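You operate a simulated robot arm through the tools that you are given. There is no shell and no other tool. Be economical: measure what you need, move in short steps, check, and stop when the job is done.

The job below is to be done with a simulated two-armed robot. You get a single attempt, and the scene is never put back.

## Task
Pick up the blend bottle with one hand, pass it to the other hand and put it on the right plate tray. Set down upright: blend bottle.

The check looks at the end state, three seconds after you hand in, the way a careful person would. Anything else that was tipped, shoved, dropped, spilled or broken makes it a failure.

## Robot
Two 7-joint arms with two-finger parallel grippers on one trunk, on a base that drives. Base frame: it is fixed to the floor where the robot stands at the start and does not move with it; the origin is under the middle of the robot, x ahead of it, y to its left, z up; the surface under the hand at the start is at about z = 755. Lengths are in mm, angles in rad, forces in N, time in s.
The left shoulder is at the start at [80, 131, 947], the right one opposite. With the tool pointing down near the work surface each hand reaches from about 400 to 860 mm from the robot's upright axis, wherever it stands, measured 20 degrees to its own side. Places, roughly: right plate tray (12x14 cm) [-1200, 1800, 760]. Payload 1.57 kg a hand.
The TCP of each hand is the grasp point between the finger pads, 30 mm short of the fingertips. In the tool frame z runs along the fingers and y along their closing line. Largest opening 110 mm; finger width 24, thickness 12; the body of the gripper, 48 by 112 mm, starts 78 mm behind the TCP.
Orientation is that of the tool frame in the base frame, as a unit quaternion [x, y, z, w]. With the fingers straight down and closing along the base's y, the tool's x points along the base's -x, its y along +y and its z along -z.

## Interface
- The arms move only by the tool nudge_tool. It takes "left_plan", "right_plan" or both (then of equal length, played together; a hand with none holds still); each is a list that holds one entry, the list of rows, each a list of 7 numbers: the shift along the tool's x, y, z in mm, then the turn, a rotation vector about the tool's x, y, z in rad, then the closure, from 0 (fully open) to 1 (shut). In form: [[[tx, ty, tz, ax, ay, az, gripper], ...]]. A call has 1 to 12 rows; each row is the pose to reach, as a shift and turn from the pose commanded when the call began, along the tool's axes at that moment. A row lasts 0.2 s, in which the tool goes at most 50 mm and 0.15 rad; a call with a longer step from one row to the next is refused whole, and so is a gripper value outside its range. Where a pose cannot be reached the arm comes as near as it can. A force on the tool above 40 N (or 10 N above the force at the start of the call, whichever is more), or a blocked arm, ends the call early, and 0.2 s more pass. The fingers move at their own pace (about 108 mm/s each) and stop on an object; they squeeze with about 38 N. The grip force told is the motor's: it shows also when the fingers shut on nothing. Time passes only in rows, and 0.2 s behind the last, so rows that repeat a pose let the fingers close. The reply holds the time, the measured pose of the TCP, the force on the tool along the base axes, the opening and the grip force, in the units named above and with some noise, with the torque about the TCP (base axes, N m) and any sound that the robot's microphone picked up.
- Cameras (640 x 400 px; columns grow to the right, rows downward): "scene" is now at [-45.3, -12.1, 1415.6]; the picture's right is [-0.05, -1.00, 0.00], its down [-0.61, 0.03, -0.79] and it looks along [0.79, -0.04, -0.62] (base axes); focal length 254 px, centre (320, 200). "left" rides on the left gripper at [70, -16, -141] in its tool frame; the picture's right is [0.23, 0.97, 0.00], its down [-0.86, 0.20, -0.48] and it looks along [-0.47, 0.11, 0.88] (tool axes); focal length 222 px, centre (320, 200). "right" rides on the right gripper at [70, 16, -141] in its tool frame; the picture's right is [-0.23, 0.97, 0.00], its down [-0.86, -0.20, -0.48] and it looks along [-0.47, -0.11, 0.88] (tool axes); focal length 222 px, centre (320, 200). There is no depth. A picture from a camera that has moved, and an enlarged one, comes with that camera's place and axes in the base frame and with its lens. The place of the scene camera against the robot may be out by one fixed shift of up to 18 mm in any direction.
- grab_frame(camera): a new picture of that camera. It takes no simulated time.
- roll_base(legs): drives the robot by 1 to 6 legs, each [ahead, left, turn to the left] in mm, mm and rad, along the robot's own axes; the way and the turn of a leg run together, so that a leg with both is an arc; at most 1500 mm and 3.142 rad a leg. The arms and the cameras ride along, it lands a little off, and it stops where it bumps. It gives what a move gives.
- head_to(pan, tilt): turns the head with the scene camera to pan (to the left, within 1.902 rad either way) and tilt (down, from -0.506 to 1.204), counted from straight ahead of the robot. It gives what a move gives.
- close_up(camera, box): a new picture of the part [left, top, right, bottom] of that camera's present view, enlarged. It takes no simulated time.
- job_done(): hands the job in; it is judged then, once.

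Work in short steps. Places have to be worked out from the pictures, the camera data and where the tool is seen: move nearer, look again, correct. Check each grasp and each placing, and mend what went wrong. You have 120 turns and 100 pictures in all, those below and enlarged ones among them. Open the grippers and draw the arms clear of the work before you hand the job in, unless the task says otherwise; then end with one line.

The tools are called after "Emit:" as a command line: name --argument value ..., lists and objects as JSON in quotes. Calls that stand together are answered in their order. nudge_tool: Moves the arms, as the interface text tells. Its arguments: {"type":"object","properties":{"left_plan":{"type":"array","items":{"type":"array","items":{"type":"array","items":{"type":"number"}}}},"right_plan":{"type":"array","items":{"type":"array","items":{"type":"array","items":{"type":"number"}}}}},"required":[]} The other tools are called the same way: roll_base (legs) drives the base; head_to (pan, tilt) turns the head that bears the scene camera; grab_frame (camera) takes a picture; close_up (camera, box) takes an enlarged picture of a part of a camera's view; job_done () hands the job in.

At the start:

```text
time_s: 0.0
left_tool_pos: [474.3, 191.9, 971.0]
left_orientation: [-0.001, 1.0, 0.0, 0.0]
left_wrist_force: [0.1, 0.3, -0.1]
left_torque: [-0.02, -0.03, 0.01]
left_finger_gap: 110.1
left_finger_force: 0.1
right_tool_pos: [614.8, -223.2, 1022.3]
right_orientation: [0.0, 1.0, 0.0, 0.0]
right_wrist_force: [-0.6, -0.5, 0.3]
right_torque: [-0.02, 0.02, 0.02]
right_finger_gap: 109.8
right_finger_force: 0.1
robot x, y, heading: [-3.4, -1.6, -0.002]
head pan, tilt: [-0.051, 0.663]
```

scene: 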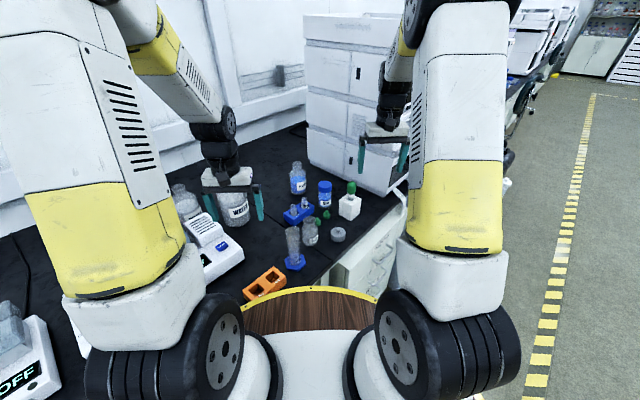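
right: 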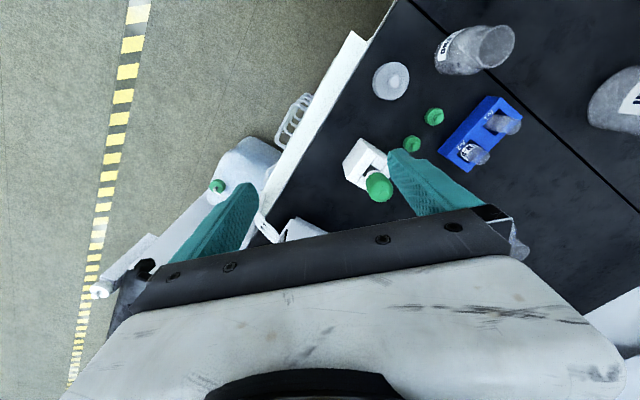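
left: 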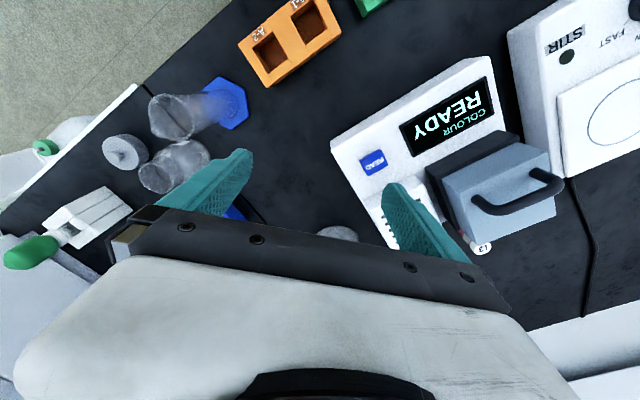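

The scene shows several bottles on the bench; I need to read labels to find the "blend bottle", so I enlarge the middle of the scene view.

Emit:
close_up --camera "scene" --box '[240, 140, 400, 280]'

Emit:
close_up --camera "scene" --box '[150, 160, 290, 300]'

```text
2.86 times, centred on (320, 210) of scene
camera zoom: at [-45.3, -12.1, 1415.6], right [-0.05, -1.0, 0.0], down [-0.61, 0.03, -0.79], along [0.79, -0.04, -0.62], focal length 727 px, centre (320, 171)
```

zoom: 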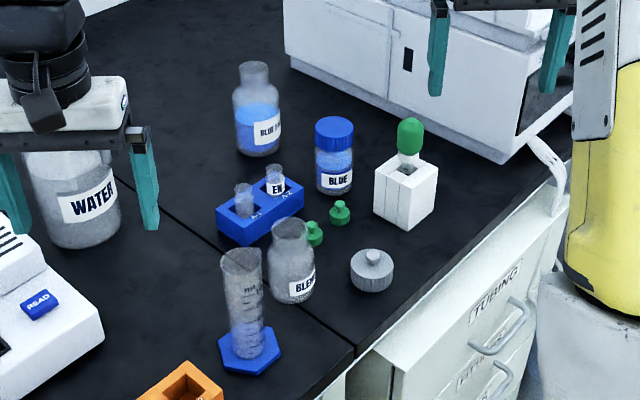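

```text
2.86 times, centred on (220, 230) of scene
camera zoom: at [-45.3, -12.1, 1415.6], right [-0.05, -1.0, 0.0], down [-0.61, 0.03, -0.79], along [0.79, -0.04, -0.62], focal length 727 px, centre (606, 114)
```

zoom: 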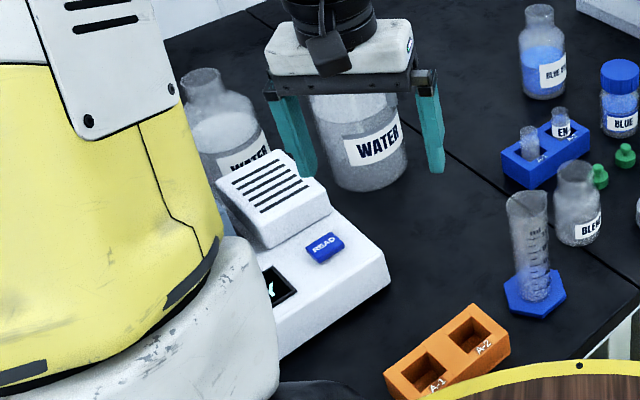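

The blend bottle is the open clear bottle, about (570,-9) with rim around z≈857. I look at it with enlarged wrist views to know the free room around it.

Emit:
close_up --camera "right" --box '[320, 0, 560, 200]'

Emit:
close_up --camera "left" --box '[80, 60, 280, 220]'

Emit:
close_up --camera "scene" --box '[270, 190, 350, 270]'

```text
2.00 times, centred on (440, 100) of right
camera zoom: at [543.5, -206.1, 1166.4], right [0.23, 0.97, 0.0], down [0.86, -0.2, 0.48], along [0.47, -0.11, -0.88], focal length 444 px, centre (80, 400)
```

zoom: 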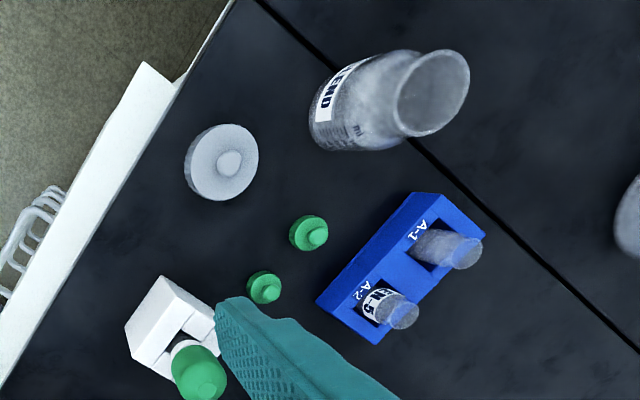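

```text
2.50 times, centred on (180, 140) of left
camera zoom: at [405.3, 174.7, 1112.3], right [-0.23, 0.97, 0.0], down [0.86, 0.2, 0.48], along [0.47, 0.11, -0.88], focal length 555 px, centre (670, 350)
```

zoom: 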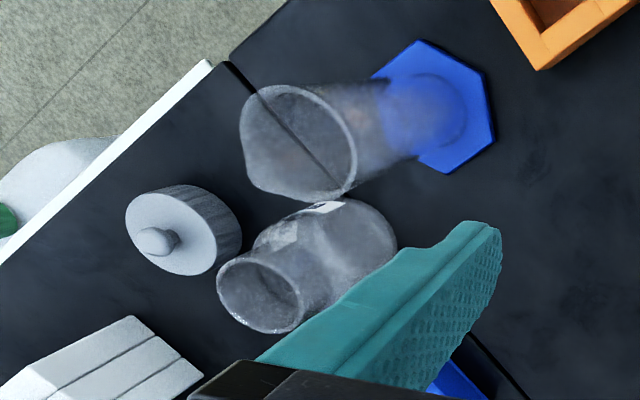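

```text
5.00 times, centred on (310, 230) of scene
camera zoom: at [-45.3, -12.1, 1415.6], right [-0.05, -1.0, 0.0], down [-0.61, 0.03, -0.79], along [0.79, -0.04, -0.62], focal length 1272 px, centre (370, 50)
```

zoom: 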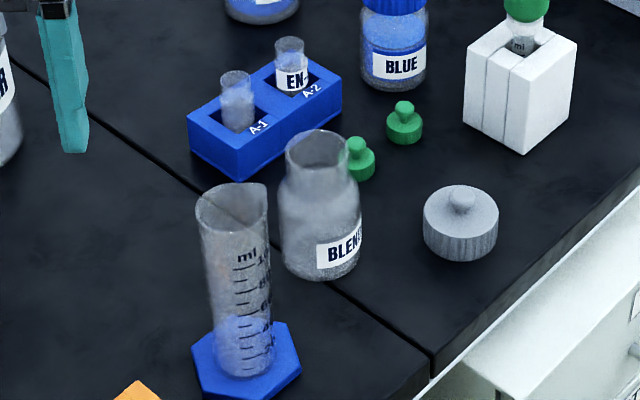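

Both wrist views put the bottle axis at about (557, 0), rim z≈857; the cylinder stands at (466,50), the grey cap at (573,-97). I move the right hand above the bottle, high.

Emit:
nudge_tool --right_plan '[[[10, 37, 0, 0, 0, 0, 0.2], [20, 74, 0, 0, 0, 0, 0.25], [30, 112, 0, 0, 0, 0, 0.25], [40, 150, 0, 0, 0, 0, 0.25], [49, 187, 0, 0, 0, 0, 0.25], [57.8, 223.2, 0, 0, 0, 0, 0.25]]]'

Emit:
grab_frame --camera "right"

Emit:
grab_frame --camera "left"

```text
time_s: 1.4
left_tool_pos: [474.8, 192.1, 969.7]
left_orientation: [-0.001, 1.0, 0.0, -0.001]
left_wrist_force: [0.5, 0.1, 0.4]
left_torque: [0.02, 0.01, -0.02]
left_finger_gap: 110.2
left_finger_force: 0.0
right_tool_pos: [551.9, 0.4, 1021.3]
right_orientation: [0.0, 1.0, 0.0, 0.0]
right_wrist_force: [0.1, -0.7, 0.7]
right_torque: [0.03, -0.01, 0.0]
right_finger_gap: 82.2
right_finger_force: 0.2
robot x, y, heading: [2.9, 2.0, 0.0]
head pan, tilt: [-0.051, 0.663]
```

```text
91 pictures are left
camera right: at [481.2, 16.9, 1165.0], right [0.23, 0.97, 0.0], down [0.86, -0.2, 0.48], along [0.47, -0.11, -0.88], focal length 222 px, centre (320, 200)
```

right: 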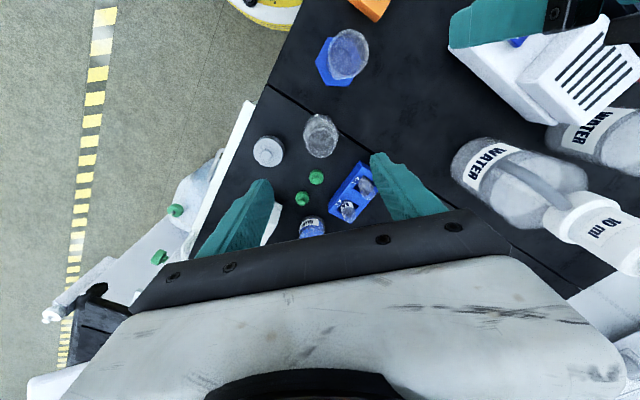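

```text
90 pictures are left
camera left: at [405.4, 174.4, 1112.3], right [-0.23, 0.97, 0.0], down [0.86, 0.2, 0.48], along [0.47, 0.11, -0.88], focal length 222 px, centre (320, 200)
```

left: 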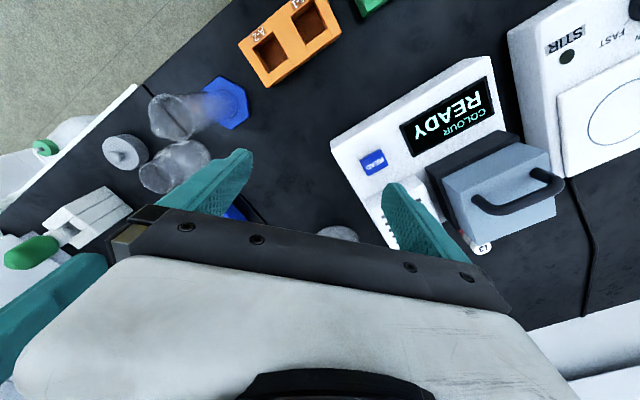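

I enlarge the right view to refine the rim and base positions.

Emit:
close_up --camera "right" --box '[270, 90, 370, 190]'

```text
4.00 times, centred on (320, 140) of right
camera zoom: at [481.2, 16.9, 1165.0], right [0.23, 0.97, 0.0], down [0.86, -0.2, 0.48], along [0.47, -0.11, -0.88], focal length 888 px, centre (320, 440)
```

zoom: 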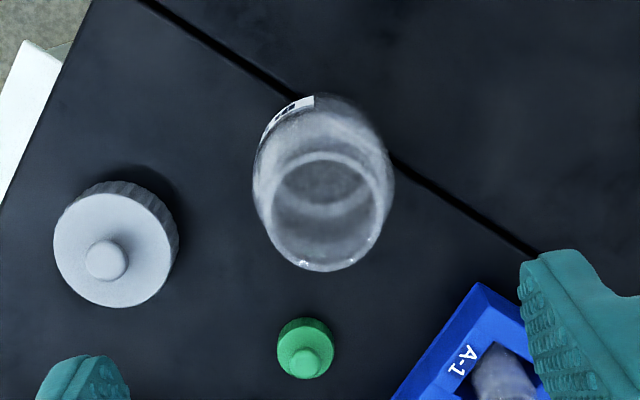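

The rim centre comes out at (558, 1), right under the hand. I lower to just above/around the rim and check alignment.

Emit:
nudge_tool --right_plan '[[[0, 0, 40, 0, 0, 0, 0.22], [0, 0, 80, 0, 0, 0, 0.22], [0, 0, 115, 0, 0, 0, 0.22], [0, 0, 132, 0, 0, 0, 0.22], [0, 0, 132, 0, 0, 0, 0.22]]]'

Emit:
grab_frame --camera "right"

Emit:
close_up --camera "scene" --box '[240, 140, 400, 280]'

```text
time_s: 2.6
left_tool_pos: [473.9, 192.5, 971.2]
left_orientation: [0.001, 1.0, 0.0, 0.0]
left_wrist_force: [0.2, 1.1, 0.0]
left_torque: [0.01, -0.02, 0.0]
left_finger_gap: 110.0
left_finger_force: 0.0
right_tool_pos: [557.0, -0.8, 892.2]
right_orientation: [0.0, 1.0, -0.001, 0.0]
right_wrist_force: [-0.7, -0.1, -0.1]
right_torque: [-0.02, 0.01, 0.01]
right_finger_gap: 85.6
right_finger_force: 0.0
robot x, y, heading: [-2.9, -1.0, 0.002]
head pan, tilt: [-0.051, 0.663]
```

```text
88 pictures are left
camera right: at [485.3, 16.2, 1035.1], right [0.23, 0.97, 0.0], down [0.86, -0.2, 0.48], along [0.47, -0.11, -0.88], focal length 222 px, centre (320, 200)
```

right: 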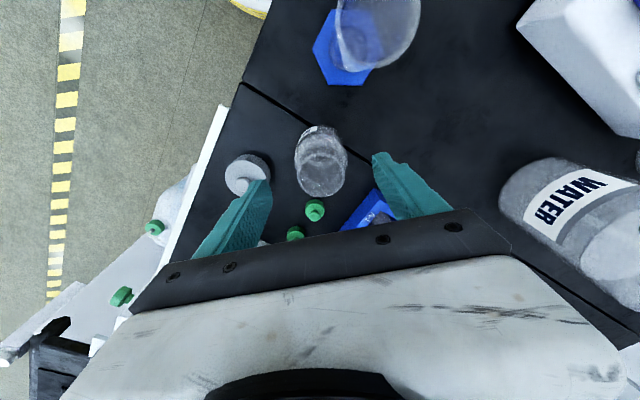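

```text
2.86 times, centred on (320, 210) of scene
camera zoom: at [-45.3, -12.1, 1415.6], right [-0.05, -1.0, 0.0], down [-0.61, 0.03, -0.79], along [0.79, -0.04, -0.62], focal length 727 px, centre (320, 171)
```

zoom: 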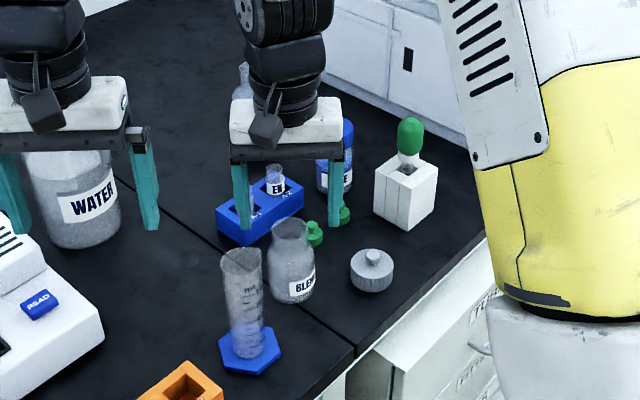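

Centred well. I descend to TCP z≈824 and close.

Emit:
nudge_tool --right_plan '[[[0, 0, 25, 0, 0, 0, 0.22], [0, 0, 50, 0, 0, 0, 0.22], [0, 0, 67, 0, 0, 0, 0.22], [0, 0, 67, 0, 0, 0, 0.22], [0, 0, 67, 0, 0, 0, 0.4], [0, 0, 67, 0, 0, 0, 0.6], [0, 0, 67, 0, 0, 0, 0.8], [0, 0, 67, 0, 0, 0, 0.8]]]'

Emit:
close_up --camera "scene" --box '[240, 140, 400, 280]'

```text
time_s: 4.4
left_tool_pos: [475.2, 192.0, 970.5]
left_orientation: [0.0, 1.0, 0.0, 0.0]
left_wrist_force: [-0.2, 0.7, -0.7]
left_torque: [0.01, -0.03, 0.01]
left_finger_gap: 110.0
left_finger_force: 0.1
right_tool_pos: [555.7, 0.6, 825.0]
right_orientation: [0.0, 1.0, 0.0, 0.0]
right_wrist_force: [0.2, 0.4, 0.0]
right_torque: [-0.02, 0.0, -0.01]
right_finger_gap: 54.8
right_finger_force: 37.8
robot x, y, heading: [-1.7, 0.8, -0.002]
head pan, tilt: [-0.051, 0.663]
```

```text
2.86 times, centred on (320, 210) of scene
camera zoom: at [-45.3, -12.1, 1415.6], right [-0.05, -1.0, 0.0], down [-0.61, 0.03, -0.79], along [0.79, -0.04, -0.62], focal length 727 px, centre (320, 171)
```

zoom: 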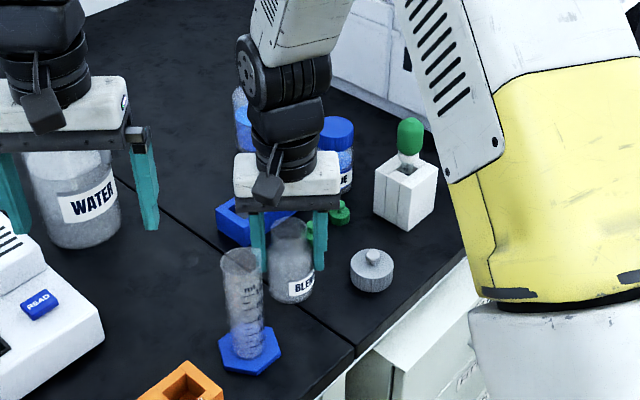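

Grip at 54.8 mm with 38 N. I lift straight up.

Emit:
nudge_tool --right_plan '[[[0, 0, -15, 0, 0, 0, 0.8], [0, 0, -40, 0, 0, 0, 0.8], [0, 0, -70, 0, 0, 0, 0.8], [0, 0, -105, 0, 0, 0, 0.8], [0, 0, -140, 0, 0, 0, 0.8], [0, 0, -170, 0, 0, 0, 0.8], [0, 0, -190, 0, 0, 0, 0.8], [0, 0, -200, 0, 0, 0, 0.8], [0, 0, -200, 0, 0, 0, 0.8]]]'

Emit:
grab_frame --camera "scene"

Emit:
grab_frame --camera "left"

```text
time_s: 6.4
left_tool_pos: [474.6, 191.9, 970.1]
left_orientation: [0.0, 1.0, -0.001, 0.001]
left_wrist_force: [-0.7, 0.4, -0.9]
left_torque: [0.0, 0.0, 0.0]
left_finger_gap: 109.9
left_finger_force: 0.0
right_tool_pos: [559.1, 0.8, 1023.7]
right_orientation: [-0.001, 1.0, -0.001, -0.001]
right_wrist_force: [1.0, -0.1, -1.3]
right_torque: [0.0, -0.02, 0.01]
right_finger_gap: 54.6
right_finger_force: 38.5
robot x, y, heading: [3.3, 3.3, -0.004]
head pan, tilt: [-0.051, 0.663]
```

```text
85 pictures are left
camera scene: at [-45.3, -12.1, 1415.6], right [-0.05, -1.0, 0.0], down [-0.61, 0.03, -0.79], along [0.79, -0.04, -0.62], focal length 254 px, centre (320, 200)
```

scene: 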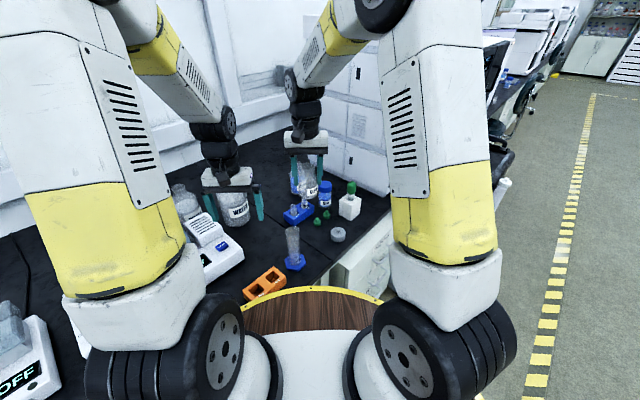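

```text
84 pictures are left
camera left: at [405.3, 174.7, 1112.3], right [-0.23, 0.97, 0.0], down [0.86, 0.2, 0.48], along [0.47, 0.11, -0.88], focal length 222 px, centre (320, 200)
```

left: 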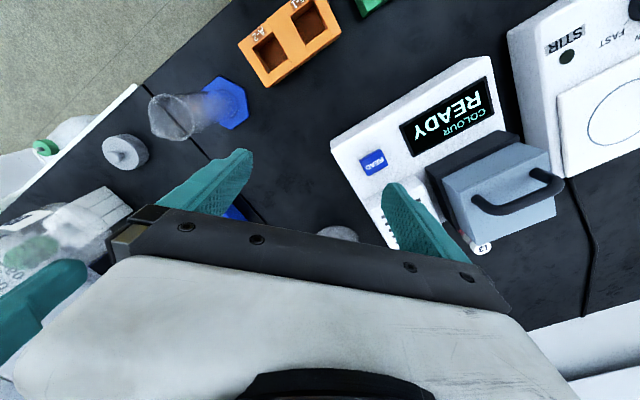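

The bottle is held upright and clear. Before the handover I look toward the tray's direction (left and behind).

Emit:
head_to --pan 1.9 --tilt 0.35

Emit:
grab_frame --camera "scene"

Emit:
head_to --pan -1.9 --tilt 0.35

Emit:
grab_frame --camera "scene"

```text
time_s: 8.3
left_tool_pos: [473.9, 191.8, 970.5]
left_orientation: [0.0, 1.0, 0.0, 0.0]
left_wrist_force: [-0.2, -0.3, -0.3]
left_torque: [0.01, -0.01, 0.0]
left_finger_gap: 110.3
left_finger_force: 0.2
right_tool_pos: [558.6, 0.3, 1023.5]
right_orientation: [0.0, 1.0, 0.0, 0.001]
right_wrist_force: [0.1, -0.8, -1.2]
right_torque: [-0.01, 0.0, -0.02]
right_finger_gap: 54.5
right_finger_force: 38.0
robot x, y, heading: [0.3, -2.1, 0.0]
head pan, tilt: [1.901, 0.351]
```

```text
83 pictures are left
camera scene: at [-161.5, 80.4, 1443.8], right [0.95, 0.32, 0.0], down [0.11, -0.33, -0.94], along [-0.3, 0.89, -0.34], focal length 254 px, centre (320, 200)
```

scene: 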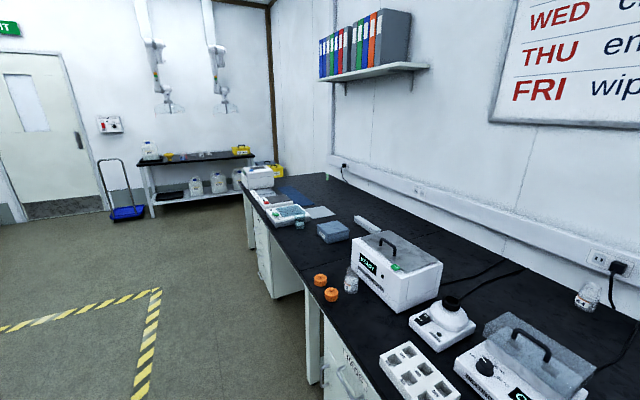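

```text
time_s: 11.4
left_tool_pos: [474.9, 191.6, 970.2]
left_orientation: [0.0, 1.0, 0.0, 0.0]
left_wrist_force: [0.1, -0.3, 0.0]
left_torque: [-0.02, -0.02, 0.02]
left_finger_gap: 110.1
left_finger_force: 0.0
right_tool_pos: [559.4, 0.8, 1023.7]
right_orientation: [0.0, 1.0, -0.001, -0.001]
right_wrist_force: [1.0, -0.4, -1.2]
right_torque: [0.0, 0.03, 0.01]
right_finger_gap: 54.7
right_finger_force: 37.6
robot x, y, heading: [-5.2, -2.0, -0.001]
head pan, tilt: [-1.901, 0.351]
```

```text
82 pictures are left
camera scene: at [-161.6, -95.9, 1443.8], right [-0.95, 0.32, 0.0], down [0.11, 0.33, -0.94], along [-0.3, -0.89, -0.34], focal length 254 px, centre (320, 200)
```

scene: 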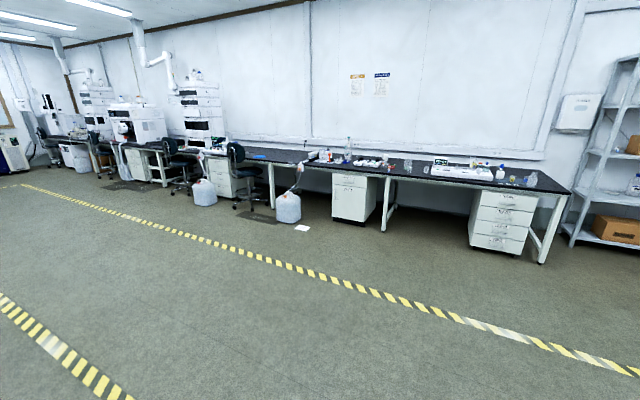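

The tray position projects to about (267,195) in the left view, at the far end of the bench. I turn back there and zoom.

Emit:
head_to --pan 1.9 --tilt 0.35

Emit:
close_up --camera "scene" --box '[220, 150, 380, 260]'

Emit:
close_up --camera "scene" --box '[240, 170, 330, 230]'

```text
time_s: 14.6
left_tool_pos: [474.8, 192.1, 970.3]
left_orientation: [0.001, 1.0, 0.0, 0.0]
left_wrist_force: [-0.2, 0.1, 0.2]
left_torque: [0.02, -0.02, 0.0]
left_finger_gap: 110.2
left_finger_force: 0.0
right_tool_pos: [559.0, 0.9, 1024.5]
right_orientation: [0.0, 1.0, 0.0, 0.0]
right_wrist_force: [0.4, -0.6, -2.2]
right_torque: [-0.03, 0.03, 0.01]
right_finger_gap: 54.8
right_finger_force: 37.9
robot x, y, heading: [-0.1, -3.8, -0.001]
head pan, tilt: [1.901, 0.351]
```

```text
3.64 times, centred on (300, 205) of scene
camera zoom: at [-161.6, 80.4, 1443.8], right [0.95, 0.32, 0.0], down [0.11, -0.33, -0.94], along [-0.3, 0.89, -0.34], focal length 925 px, centre (393, 182)
```

zoom: 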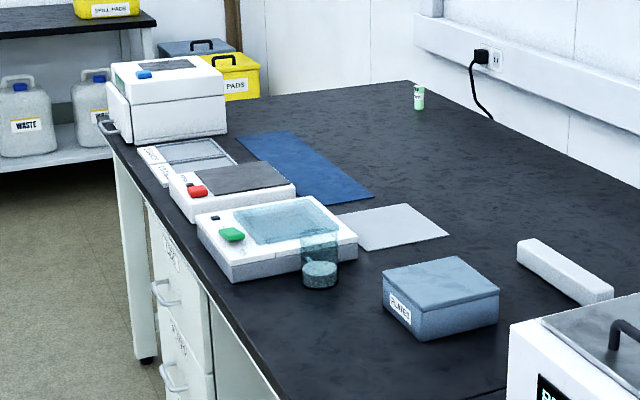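

```text
6.67 times, centred on (285, 200) of scene
camera zoom: at [-161.6, 80.4, 1443.8], right [0.95, 0.32, 0.0], down [0.11, -0.33, -0.94], along [-0.3, 0.89, -0.34], focal length 1695 px, centre (553, 200)
```

zoom: 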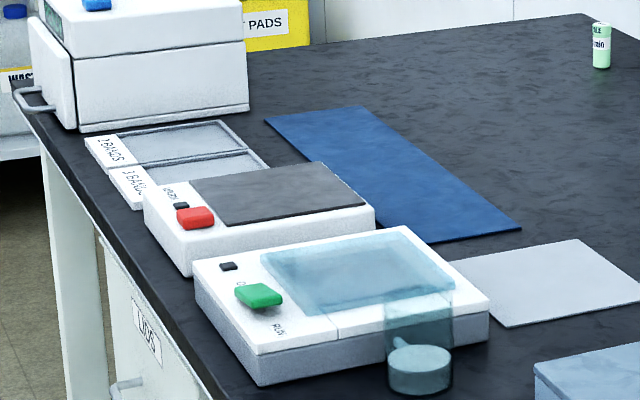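

The right (nearer, "3 BANDS") tray is at the front bench edge next to the red‑buttoned unit; later I'll place with the left hand tilted forward. Now I prepare the handover: right hand moves to about (640,40) and yaws +45° so the left hand can come in from the back‑left.

Emit:
nudge_tool --right_plan '[[[-13, 6, 0, 0, 0, -0.131, 0.8], [-27, 13, 0, 0, 0, -0.262, 0.8], [-40, 19, 0, 0, 0, -0.393, 0.8], [-54, 26, 0, 0, 0, -0.524, 0.8], [-67, 32, 0, 0, 0, -0.655, 0.8], [-81, 39, 0, 0, 0, -0.785, 0.8], [-81, 39, 0, 0, 0, -0.785, 0.8]]]'

Emit:
head_to --pan 0.0 --tilt 0.55

Emit:
grab_frame --camera "scene"

```text
time_s: 16.2
left_tool_pos: [474.6, 191.8, 970.9]
left_orientation: [-0.001, 1.0, 0.001, 0.0]
left_wrist_force: [0.3, -0.6, -0.4]
left_torque: [-0.03, 0.0, -0.01]
left_finger_gap: 109.8
left_finger_force: 0.1
right_tool_pos: [640.2, 38.4, 1023.9]
right_orientation: [-0.384, 0.924, 0.0, 0.0]
right_wrist_force: [0.3, 0.3, -0.6]
right_torque: [0.0, 0.03, 0.01]
right_finger_gap: 54.5
right_finger_force: 38.0
robot x, y, heading: [-0.6, -0.2, -0.004]
head pan, tilt: [1.901, 0.351]
```

```text
time_s: 18.0
left_tool_pos: [474.8, 193.4, 969.5]
left_orientation: [0.0, 1.0, 0.0, 0.0]
left_wrist_force: [-0.6, 0.3, -0.2]
left_torque: [-0.02, 0.02, 0.02]
left_finger_gap: 109.8
left_finger_force: 0.1
right_tool_pos: [639.2, 37.7, 1024.8]
right_orientation: [-0.383, 0.924, -0.001, 0.0]
right_wrist_force: [-0.9, 0.0, -1.6]
right_torque: [0.0, 0.03, 0.01]
right_finger_gap: 54.4
right_finger_force: 38.3
robot x, y, heading: [3.3, -0.8, -0.001]
head pan, tilt: [0.0, 0.55]
```

```text
79 pictures are left
camera scene: at [-41.7, -7.7, 1425.6], right [0.0, -1.0, 0.0], down [-0.52, 0.0, -0.85], along [0.85, 0.0, -0.52], focal length 254 px, centre (320, 200)
```

scene: 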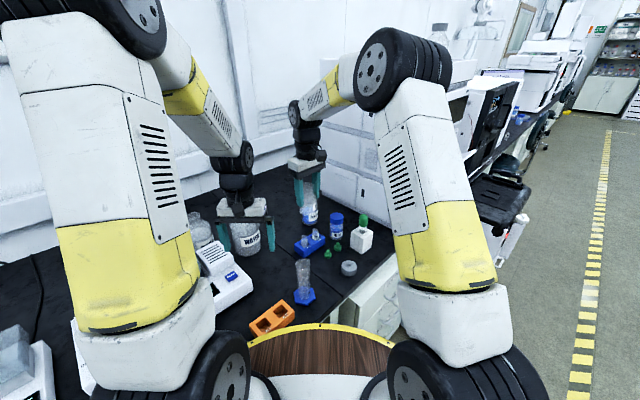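

Right hand is at (640,38) with the bottle held. Left hand now raises and yaws −45° while staying clear.

Emit:
nudge_tool --left_plan '[[[-5, 0, -18, 0, 0, 0.131, 0], [-10, 0, -36, 0, 0, 0.262, 0], [-15, 0, -54, 0, 0, 0.393, 0], [-20, 0, -72, 0, 0, 0.524, 0], [-25, 0, -90, 0, 0, 0.655, 0], [-30, 0, -100, 0, 0, 0.785, 0], [-30, 0, -100, 0, 0, 0.785, 0]]]'

Emit:
nudge_tool --left_plan '[[[0, 0, 0, 0, -0.146, 0, 0], [0, 0, 0, 0, -0.291, 0, 0], [0, 0, 0, 0, -0.437, 0, 0], [0, 0, 0, 0, -0.582, 0, 0], [0, 0, 0, 0, -0.728, 0, 0], [0, 0, 0, 0, -0.873, 0, 0], [0, 0, 0, 0, -0.873, 0, 0]]]'

Emit:
grab_frame --camera "scene"

Emit:
grab_frame --camera "left"

```text
time_s: 19.6
left_tool_pos: [504.0, 190.6, 1071.9]
left_orientation: [0.383, 0.924, 0.0, 0.0]
left_wrist_force: [0.5, 0.3, -0.6]
left_torque: [0.01, 0.01, -0.01]
left_finger_gap: 110.1
left_finger_force: 0.1
right_tool_pos: [637.6, 38.1, 1024.7]
right_orientation: [-0.383, 0.924, 0.0, 0.0]
right_wrist_force: [0.1, -0.6, -0.3]
right_torque: [0.0, 0.01, 0.02]
right_finger_gap: 54.6
right_finger_force: 37.9
robot x, y, heading: [0.2, -0.9, -0.002]
head pan, tilt: [0.0, 0.55]
```

```text
time_s: 21.2
left_tool_pos: [504.3, 191.9, 1070.6]
left_orientation: [0.345, 0.837, -0.162, 0.392]
left_wrist_force: [-0.5, 1.3, -0.3]
left_torque: [-0.02, 0.02, 0.0]
left_finger_gap: 110.3
left_finger_force: 0.1
right_tool_pos: [640.2, 38.8, 1024.3]
right_orientation: [-0.382, 0.924, 0.0, 0.0]
right_wrist_force: [0.4, 0.0, -0.5]
right_torque: [0.02, -0.01, -0.04]
right_finger_gap: 54.8
right_finger_force: 37.7
robot x, y, heading: [4.9, 0.5, 0.0]
head pan, tilt: [0.0, 0.55]
```

```text
78 pictures are left
camera scene: at [-41.7, -7.8, 1425.5], right [0.0, -1.0, 0.0], down [-0.52, 0.0, -0.85], along [0.85, 0.0, -0.52], focal length 254 px, centre (320, 200)
```

scene: 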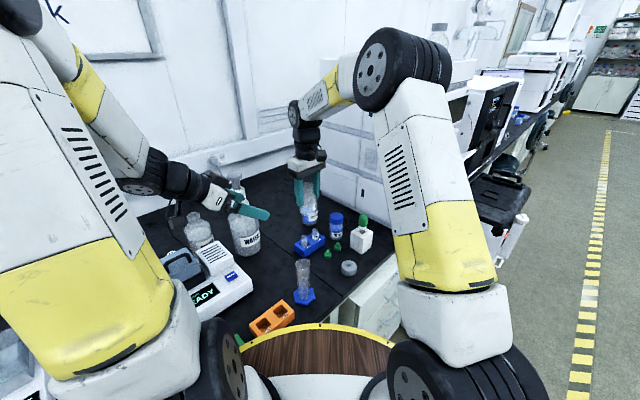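

```text
77 pictures are left
camera left: at [385.0, 287.5, 1108.7], right [0.58, 0.79, -0.17], down [0.27, 0.01, 0.96], along [0.76, -0.61, -0.21], focal length 222 px, centre (320, 200)
```

left: 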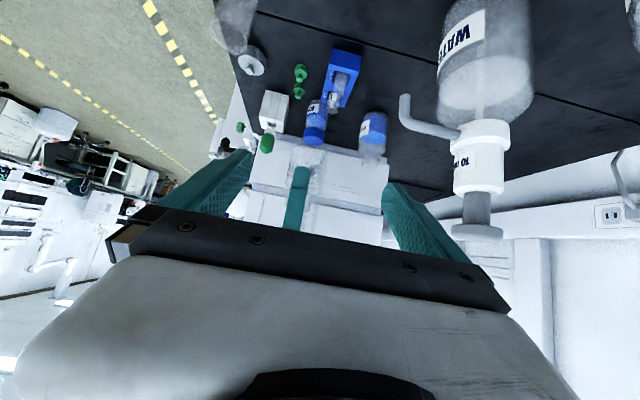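

The left view shows the right finger centred between the left fingers. I move the left hand to a pre-grasp on the approach line, ~130 mm short of the bottle, then look.

Emit:
nudge_tool --left_plan '[[[-24, -4, 20, 0, 0, 0, 0], [-48, -8, 40, 0, 0, 0, 0], [-72.7, -12.3, 60, 0, 0, 0, 0], [-72.7, -12.3, 76, 0, 0, 0, 0], [-72.7, -12.3, 76, 0, 0, 0, 0]]]'

Emit:
grab_frame --camera "left"

Emit:
grab_frame --camera "scene"

Emit:
grab_frame --camera "right"

```text
time_s: 22.4
left_tool_pos: [572.0, 109.2, 1077.9]
left_orientation: [0.346, 0.837, -0.161, 0.391]
left_wrist_force: [0.0, -0.6, 0.7]
left_torque: [-0.03, 0.0, 0.0]
left_finger_gap: 110.0
left_finger_force: 0.0
right_tool_pos: [639.0, 37.6, 1025.7]
right_orientation: [-0.384, 0.923, 0.0, 0.0]
right_wrist_force: [0.1, 0.6, -0.4]
right_torque: [0.01, 0.0, -0.01]
right_finger_gap: 54.5
right_finger_force: 37.7
robot x, y, heading: [1.0, 0.8, -0.0]
head pan, tilt: [0.0, 0.55]
```

```text
76 pictures are left
camera left: at [451.8, 205.2, 1115.2], right [0.59, 0.79, -0.17], down [0.27, 0.01, 0.96], along [0.76, -0.61, -0.21], focal length 222 px, centre (320, 200)
```

left: 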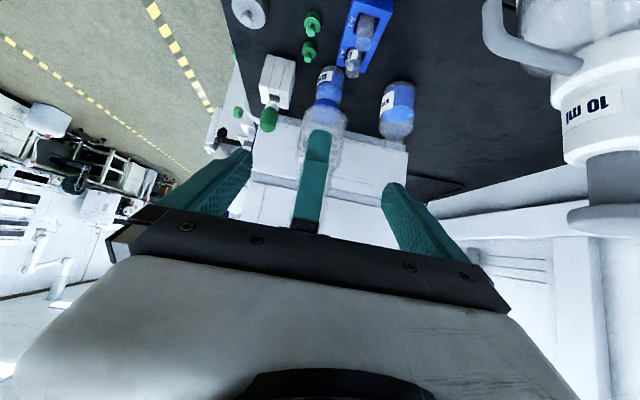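

```text
75 pictures are left
camera scene: at [-41.7, -7.7, 1425.6], right [0.0, -1.0, 0.0], down [-0.52, 0.0, -0.85], along [0.85, 0.0, -0.52], focal length 254 px, centre (320, 200)
```

scene: 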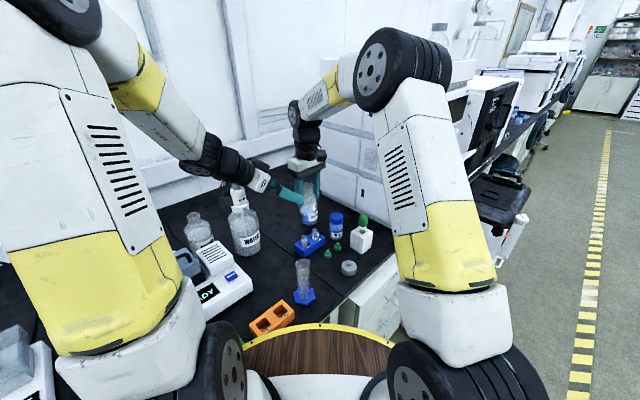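

```text
74 pictures are left
camera right: at [576.7, 0.9, 1167.3], right [-0.53, 0.85, 0.0], down [0.75, 0.46, 0.48], along [0.41, 0.25, -0.88], focal length 222 px, centre (320, 200)
```

right: 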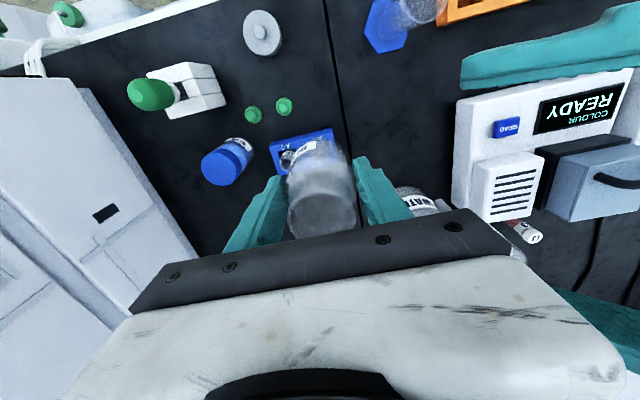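

Alignment looks good. I advance along the tool axis in two stages, stopping 14 mm short of the axis to keep the palm clear of the right finger.

Emit:
nudge_tool --left_plan '[[[0, 0, 25, 0, 0, 0, 0], [0, 0, 50, 0, 0, 0, 0], [0, 0, 75, 0, 0, 0, 0], [0, 0, 90, 0, 0, 0, 0], [0, 0, 90, 0, 0, 0, 0]]]'

Emit:
grab_frame --camera "left"

Emit:
close_up --camera "scene" --box '[240, 110, 380, 240]'

Emit:
grab_frame --camera "right"

```text
time_s: 23.6
left_tool_pos: [620.3, 62.0, 1021.4]
left_orientation: [0.347, 0.837, -0.162, 0.39]
left_wrist_force: [0.3, 0.3, -0.9]
left_torque: [0.0, -0.02, 0.02]
left_finger_gap: 110.0
left_finger_force: 0.0
right_tool_pos: [638.2, 37.2, 1025.1]
right_orientation: [-0.382, 0.924, 0.0, 0.0]
right_wrist_force: [0.0, 0.6, -0.9]
right_torque: [0.01, 0.05, -0.05]
right_finger_gap: 54.5
right_finger_force: 38.0
robot x, y, heading: [-0.8, -0.0, 0.003]
head pan, tilt: [0.0, 0.55]
```

```text
73 pictures are left
camera left: at [500.8, 157.5, 1059.5], right [0.59, 0.79, -0.17], down [0.27, 0.01, 0.96], along [0.76, -0.61, -0.21], focal length 222 px, centre (320, 200)
```

left: 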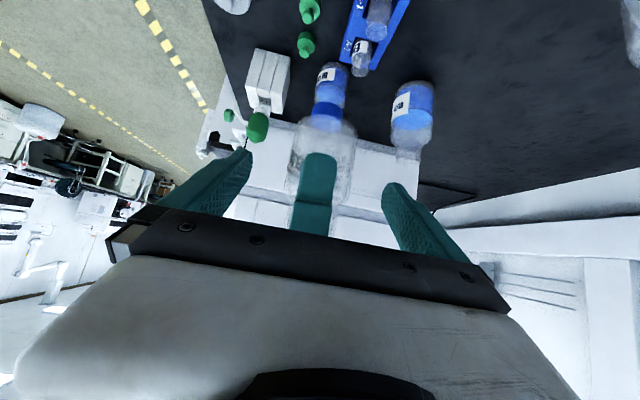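

```text
3.08 times, centred on (310, 175) of scene
camera zoom: at [-41.7, -7.7, 1425.6], right [0.0, -1.0, 0.0], down [-0.52, 0.0, -0.85], along [0.85, 0.0, -0.52], focal length 782 px, centre (351, 277)
```

zoom: 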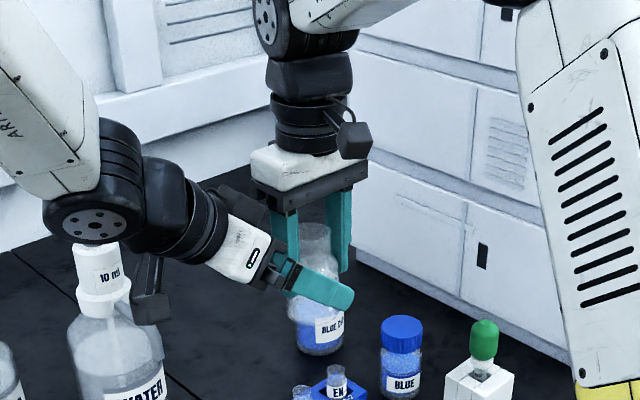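

```text
71 pictures are left
camera right: at [576.7, 0.9, 1167.3], right [-0.53, 0.85, 0.0], down [0.75, 0.46, 0.48], along [0.41, 0.25, -0.88], focal length 222 px, centre (320, 200)
```

right: 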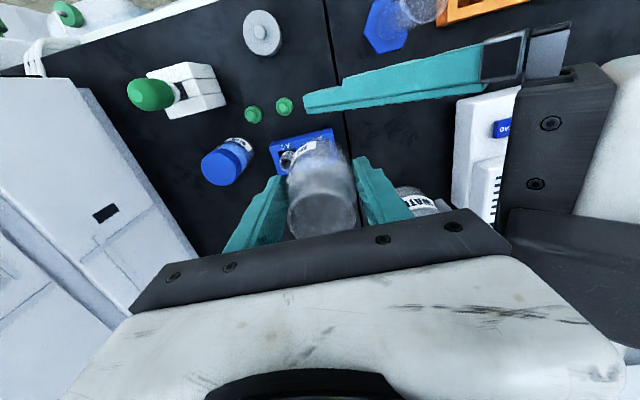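

Clear everywhere. Advance the last 26 mm and close the left hand on the bottle's lower body.

Emit:
nudge_tool --left_plan '[[[0, 0, 13, 0, 0, 0, 0.1], [0, 0, 26, 0, 0, 0, 0.2], [0, 0, 26, 0, 0, 0, 0.3], [0, 0, 26, 0, 0, 0, 0.4], [0, 0, 26, 0, 0, 0, 0.5], [0, 0, 26, 0, 0, 0, 0.6], [0, 0, 26, 0, 0, 0, 0.8], [0, 0, 26, 0, 0, 0, 0.8]]]'

Emit:
grab_frame --camera "left"

Emit:
close_up --camera "scene" --box '[240, 110, 380, 240]'

```text
time_s: 25.4
left_tool_pos: [634.7, 47.2, 1002.0]
left_orientation: [0.346, 0.838, -0.161, 0.39]
left_wrist_force: [-0.8, -1.3, 0.0]
left_torque: [0.11, -0.14, 0.01]
left_finger_gap: 55.0
left_finger_force: 37.8
right_tool_pos: [638.5, 38.3, 1025.8]
right_orientation: [-0.382, 0.924, 0.0, 0.0]
right_wrist_force: [1.0, 1.6, -0.3]
right_torque: [-0.08, 0.12, -0.08]
right_finger_gap: 54.8
right_finger_force: 38.2
robot x, y, heading: [0.7, 0.3, 0.003]
head pan, tilt: [0.0, 0.55]
```

```text
70 pictures are left
camera left: at [514.7, 143.9, 1040.5], right [0.59, 0.79, -0.17], down [0.27, 0.01, 0.96], along [0.76, -0.61, -0.21], focal length 222 px, centre (320, 200)
```

left: 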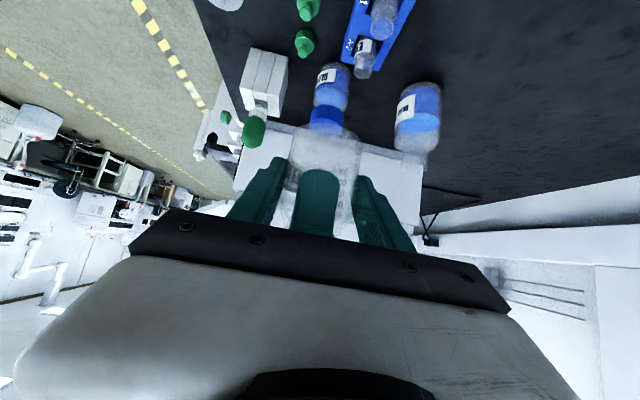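

```text
3.08 times, centred on (310, 175) of scene
camera zoom: at [-41.6, -7.8, 1425.6], right [0.0, -1.0, 0.0], down [-0.52, 0.0, -0.85], along [0.85, 0.0, -0.52], focal length 782 px, centre (351, 277)
```

zoom: 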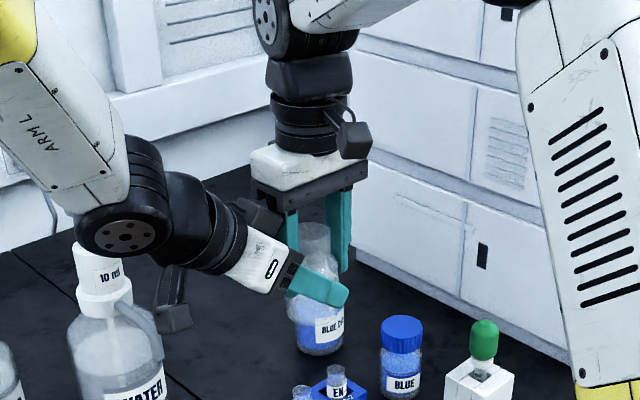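

Both hands hold it (left 55.0 mm, 38 N). I open the right hand slightly (gap ≈66) and check the left keeps it.

Emit:
nudge_tool --right_plan '[[[0, 0, 0, 0, 0, 0, 0.45], [0, 0, 0, 0, 0, 0, 0.42], [0, 0, 0, 0, 0, 0, 0.4], [0, 0, -10, 0, 0, 0, 0.4]]]'

Emit:
close_up --camera "scene" --box '[240, 110, 380, 240]'

```text
time_s: 26.4
left_tool_pos: [635.1, 48.1, 1002.6]
left_orientation: [0.346, 0.837, -0.161, 0.391]
left_wrist_force: [-5.6, 6.0, 3.6]
left_torque: [-0.46, -0.36, -0.04]
left_finger_gap: 54.9
left_finger_force: 38.2
right_tool_pos: [638.9, 36.6, 1033.9]
right_orientation: [-0.381, 0.924, 0.001, -0.001]
right_wrist_force: [5.1, -6.7, -5.0]
right_torque: [0.16, 0.18, 0.04]
right_finger_gap: 58.6
right_finger_force: 0.0
robot x, y, heading: [5.1, -3.7, -0.001]
head pan, tilt: [0.0, 0.55]
```

```text
3.08 times, centred on (310, 175) of scene
camera zoom: at [-41.6, -7.7, 1425.6], right [0.0, -1.0, 0.0], down [-0.52, 0.0, -0.85], along [0.85, 0.0, -0.52], focal length 782 px, centre (351, 277)
```

zoom: 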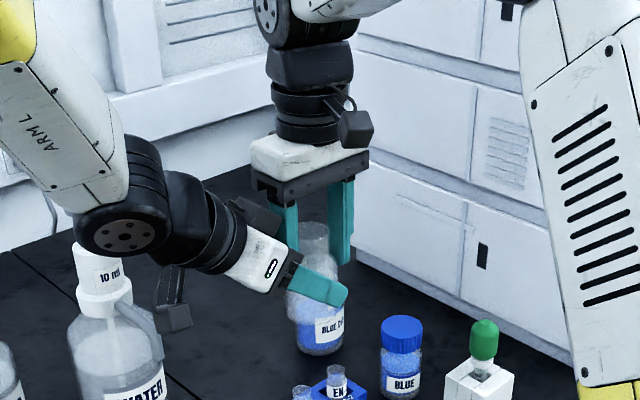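

The right near finger touches the left palm (≈8 N). I close it slightly to 57.8 mm gap to unload, then look at the readings.

Emit:
nudge_tool --right_plan '[[[0, 0, 0, 0, 0, 0, 0.475], [0, 0, 0, 0, 0, 0, 0.475], [0, 0, -4, 0, 0, 0, 0.475]]]'

```text
time_s: 27.2
left_tool_pos: [633.4, 46.7, 1002.5]
left_orientation: [0.348, 0.837, -0.162, 0.39]
left_wrist_force: [-5.5, 5.6, 2.9]
left_torque: [-0.3, -0.31, 0.0]
left_finger_gap: 54.7
left_finger_force: 38.1
right_tool_pos: [639.5, 38.4, 1039.0]
right_orientation: [-0.382, 0.924, -0.001, 0.0]
right_wrist_force: [6.4, -5.9, -4.3]
right_torque: [0.05, 0.1, -0.01]
right_finger_gap: 55.8
right_finger_force: 0.0
robot x, y, heading: [-1.4, -0.4, 0.0]
head pan, tilt: [0.0, 0.55]
```

Still ~8 N along the approach line. I look closely at where the contact is.

Emit:
close_up --camera "left" --box '[220, 100, 440, 260]'

Emit:
close_up --camera "scene" --box '[285, 145, 335, 195]'

Emit:
close_up --camera "right" --box '[200, 100, 440, 250]'

```text
2.50 times, centred on (330, 180) of left
camera zoom: at [514.7, 144.0, 1040.5], right [0.59, 0.79, -0.17], down [0.27, 0.01, 0.96], along [0.76, -0.61, -0.21], focal length 555 px, centre (295, 250)
```

zoom: 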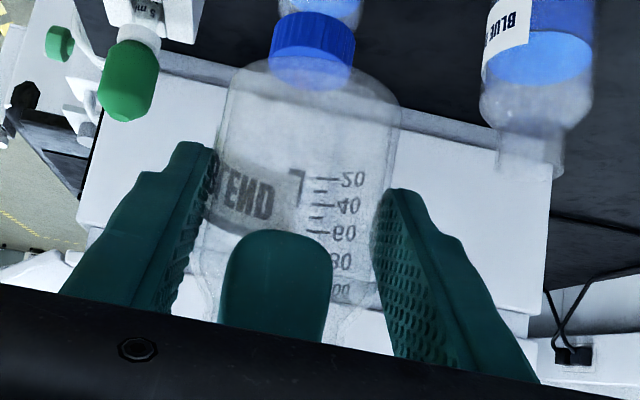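

```text
8.00 times, centred on (310, 170) of scene
camera zoom: at [-41.6, -7.8, 1425.6], right [0.0, -1.0, 0.0], down [-0.52, 0.0, -0.85], along [0.85, 0.0, -0.52], focal length 2034 px, centre (400, 440)
```

zoom: 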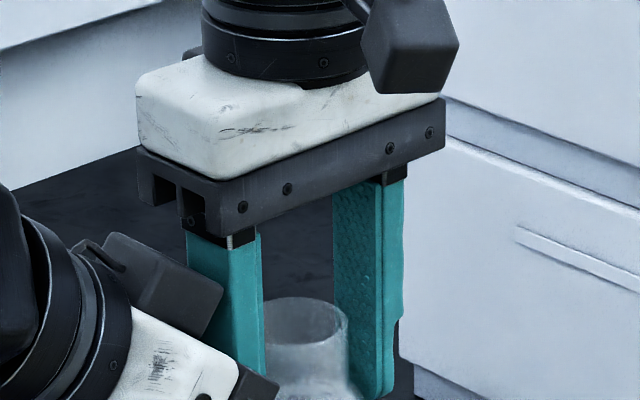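

```text
2.67 times, centred on (320, 175) of right
camera zoom: at [576.0, 1.0, 1181.7], right [-0.53, 0.85, 0.0], down [0.75, 0.46, 0.48], along [0.41, 0.25, -0.88], focal length 592 px, centre (320, 267)
```

zoom: 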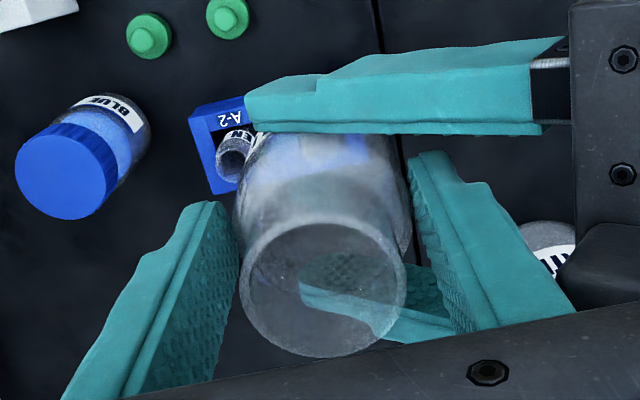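

The near right finger is pinched lightly between bottle and left palm. I slide the right hand up in small steps with a 2 mm shift away; its tips only need ~15 mm more to pass the shoulder.

Emit:
nudge_tool --right_plan '[[[0, -2, 0, 0, 0, 0, 0.475], [0, -2, -4, 0, 0, 0, 0.475], [0, -2, -8, 0, 0, 0, 0.475], [0, -2, -12, 0, 0, 0, 0.475]]]'

```text
time_s: 28.2
left_tool_pos: [634.1, 48.5, 1001.1]
left_orientation: [0.347, 0.837, -0.162, 0.391]
left_wrist_force: [-2.2, 1.8, 0.2]
left_torque: [-0.05, -0.09, 0.01]
left_finger_gap: 54.4
left_finger_force: 38.2
right_tool_pos: [638.0, 37.7, 1050.9]
right_orientation: [-0.383, 0.924, 0.0, 0.0]
right_wrist_force: [1.4, -0.3, -0.5]
right_torque: [-0.03, 0.06, -0.03]
right_finger_gap: 56.6
right_finger_force: 0.0
robot x, y, heading: [2.0, 0.7, -0.003]
head pan, tilt: [0.0, 0.55]
```

Force has dropped to ~2 N. I continue upward.

Emit:
nudge_tool --right_plan '[[[0, 0, -5, 0, 0, 0, 0.475], [0, 0, -10, 0, 0, 0, 0.475], [0, 0, -20, 0, 0, 0, 0.475], [0, 0, -40, 0, 0, 0, 0.475], [0, 0, -70, 0, 0, 0, 0.475], [0, 0, -100, 0, 0, 0, 0.475], [0, 0, -120, 0, 0, 0, 0.475]]]'

Emit:
grab_frame --camera "scene"

Emit:
grab_frame --camera "left"

```text
time_s: 29.8
left_tool_pos: [633.9, 49.0, 1002.2]
left_orientation: [0.347, 0.837, -0.162, 0.391]
left_wrist_force: [-0.4, 0.0, 0.0]
left_torque: [-0.02, -0.01, -0.03]
left_finger_gap: 54.4
left_finger_force: 37.8
right_tool_pos: [635.6, 37.0, 1171.9]
right_orientation: [-0.383, 0.924, 0.0, 0.0]
right_wrist_force: [0.3, -0.1, 0.4]
right_torque: [-0.02, 0.0, 0.0]
right_finger_gap: 57.8
right_finger_force: 0.1
robot x, y, heading: [2.5, 1.6, -0.001]
head pan, tilt: [0.0, 0.55]
```

```text
64 pictures are left
camera scene: at [-41.6, -7.8, 1425.6], right [0.0, -1.0, 0.0], down [-0.52, 0.0, -0.85], along [0.85, 0.0, -0.52], focal length 254 px, centre (320, 200)
```

scene: 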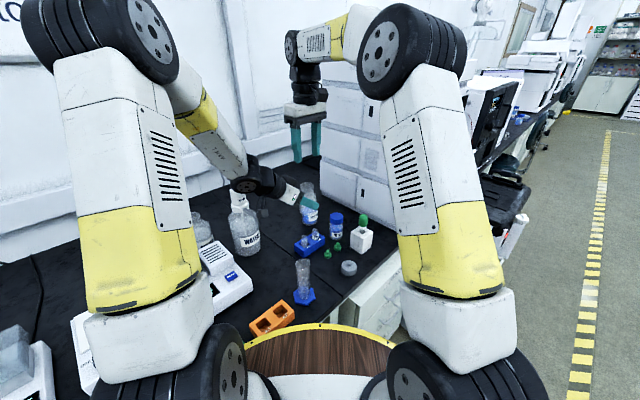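

```text
63 pictures are left
camera left: at [514.8, 144.0, 1040.4], right [0.59, 0.79, -0.17], down [0.27, 0.01, 0.96], along [0.76, -0.61, -0.21], focal length 222 px, centre (320, 200)
```

left: 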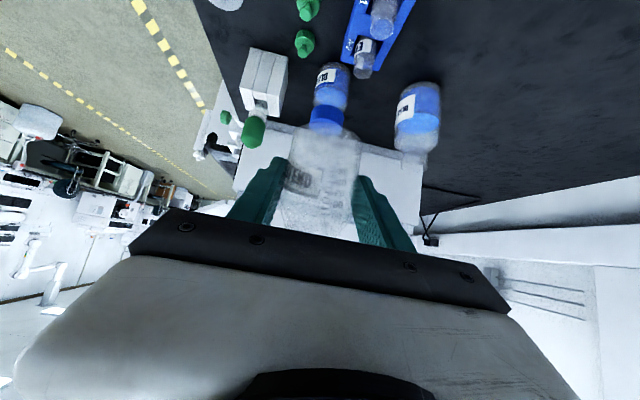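

The left hand alone holds the bottle. I now retract: right hand to its own side, left hand back and yawed toward forward, bottle kept upright.

Emit:
nudge_tool --right_plan '[[[37, -13, 2, 0, 0, 0.098, 0.475], [75, -27, 5, 0, 0, 0.196, 0.475], [112, -40, 7, 0, 0, 0.294, 0.475], [150, -53, 10, 0, 0, 0.392, 0.475], [187, -67, 12, 0, 0, 0.49, 0.475], [224, -80, 15, 0, 0, 0.588, 0.475], [262, -94, 17, 0, 0, 0.686, 0.475], [299, -107, 20, 0, 0, 0.785, 0.475]]]'

Emit:
nudge_tool --left_plan '[[[6, -4, -16, -0.041, 0, -0.035, 0.8], [12, -7, -33, -0.082, 0, -0.07, 0.8], [18, -11, -49, -0.123, 0, -0.104, 0.8], [24, -15, -66, -0.164, 0, -0.138, 0.8], [30, -18, -82, -0.205, 0, -0.173, 0.8], [36, -22, -98, -0.246, 0, -0.207, 0.8], [42, -25, -115, -0.288, 0, -0.242, 0.8], [47.4, -29, -131, -0.329, 0, -0.2765, 0.8], [47.4, -29, -131, -0.329, 0, -0.2765, 0.8]]]'

Emit:
grab_frame --camera "scene"

```text
time_s: 31.6
left_tool_pos: [634.6, 48.8, 1001.7]
left_orientation: [0.347, 0.838, -0.162, 0.389]
left_wrist_force: [0.4, -0.3, 0.1]
left_torque: [-0.03, 0.0, 0.0]
left_finger_gap: 54.6
left_finger_force: 38.3
right_tool_pos: [501.7, -248.0, 1150.6]
right_orientation: [0.001, 1.0, 0.0, 0.0]
right_wrist_force: [-0.4, 0.5, -0.4]
right_torque: [0.0, 0.02, 0.01]
right_finger_gap: 57.6
right_finger_force: 0.1
robot x, y, heading: [-1.0, -1.9, 0.001]
head pan, tilt: [0.0, 0.55]
```

```text
time_s: 33.6
left_tool_pos: [520.6, 119.9, 1051.1]
left_orientation: [0.16, 0.892, -0.075, 0.416]
left_wrist_force: [0.6, 0.2, -0.5]
left_torque: [0.02, 0.01, 0.0]
left_finger_gap: 54.7
left_finger_force: 38.5
right_tool_pos: [500.9, -249.0, 1149.1]
right_orientation: [0.0, 1.0, 0.0, 0.0]
right_wrist_force: [-0.7, 0.5, -1.2]
right_torque: [-0.03, -0.01, 0.0]
right_finger_gap: 57.7
right_finger_force: 0.0
robot x, y, heading: [-2.8, 2.6, 0.005]
head pan, tilt: [0.0, 0.55]
```

```text
62 pictures are left
camera scene: at [-41.7, -7.8, 1425.5], right [0.0, -1.0, 0.0], down [-0.52, 0.0, -0.85], along [0.85, 0.0, -0.52], focal length 254 px, centre (320, 200)
```

scene: 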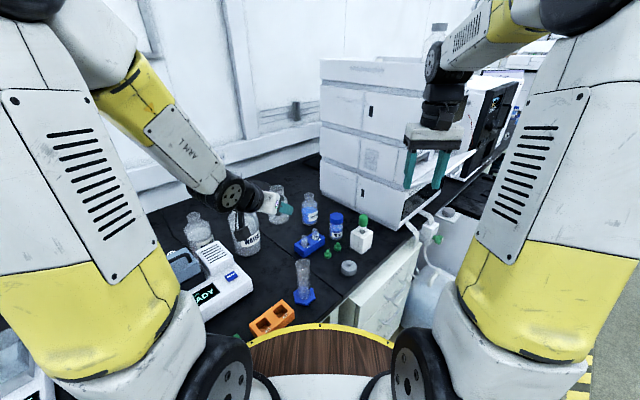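

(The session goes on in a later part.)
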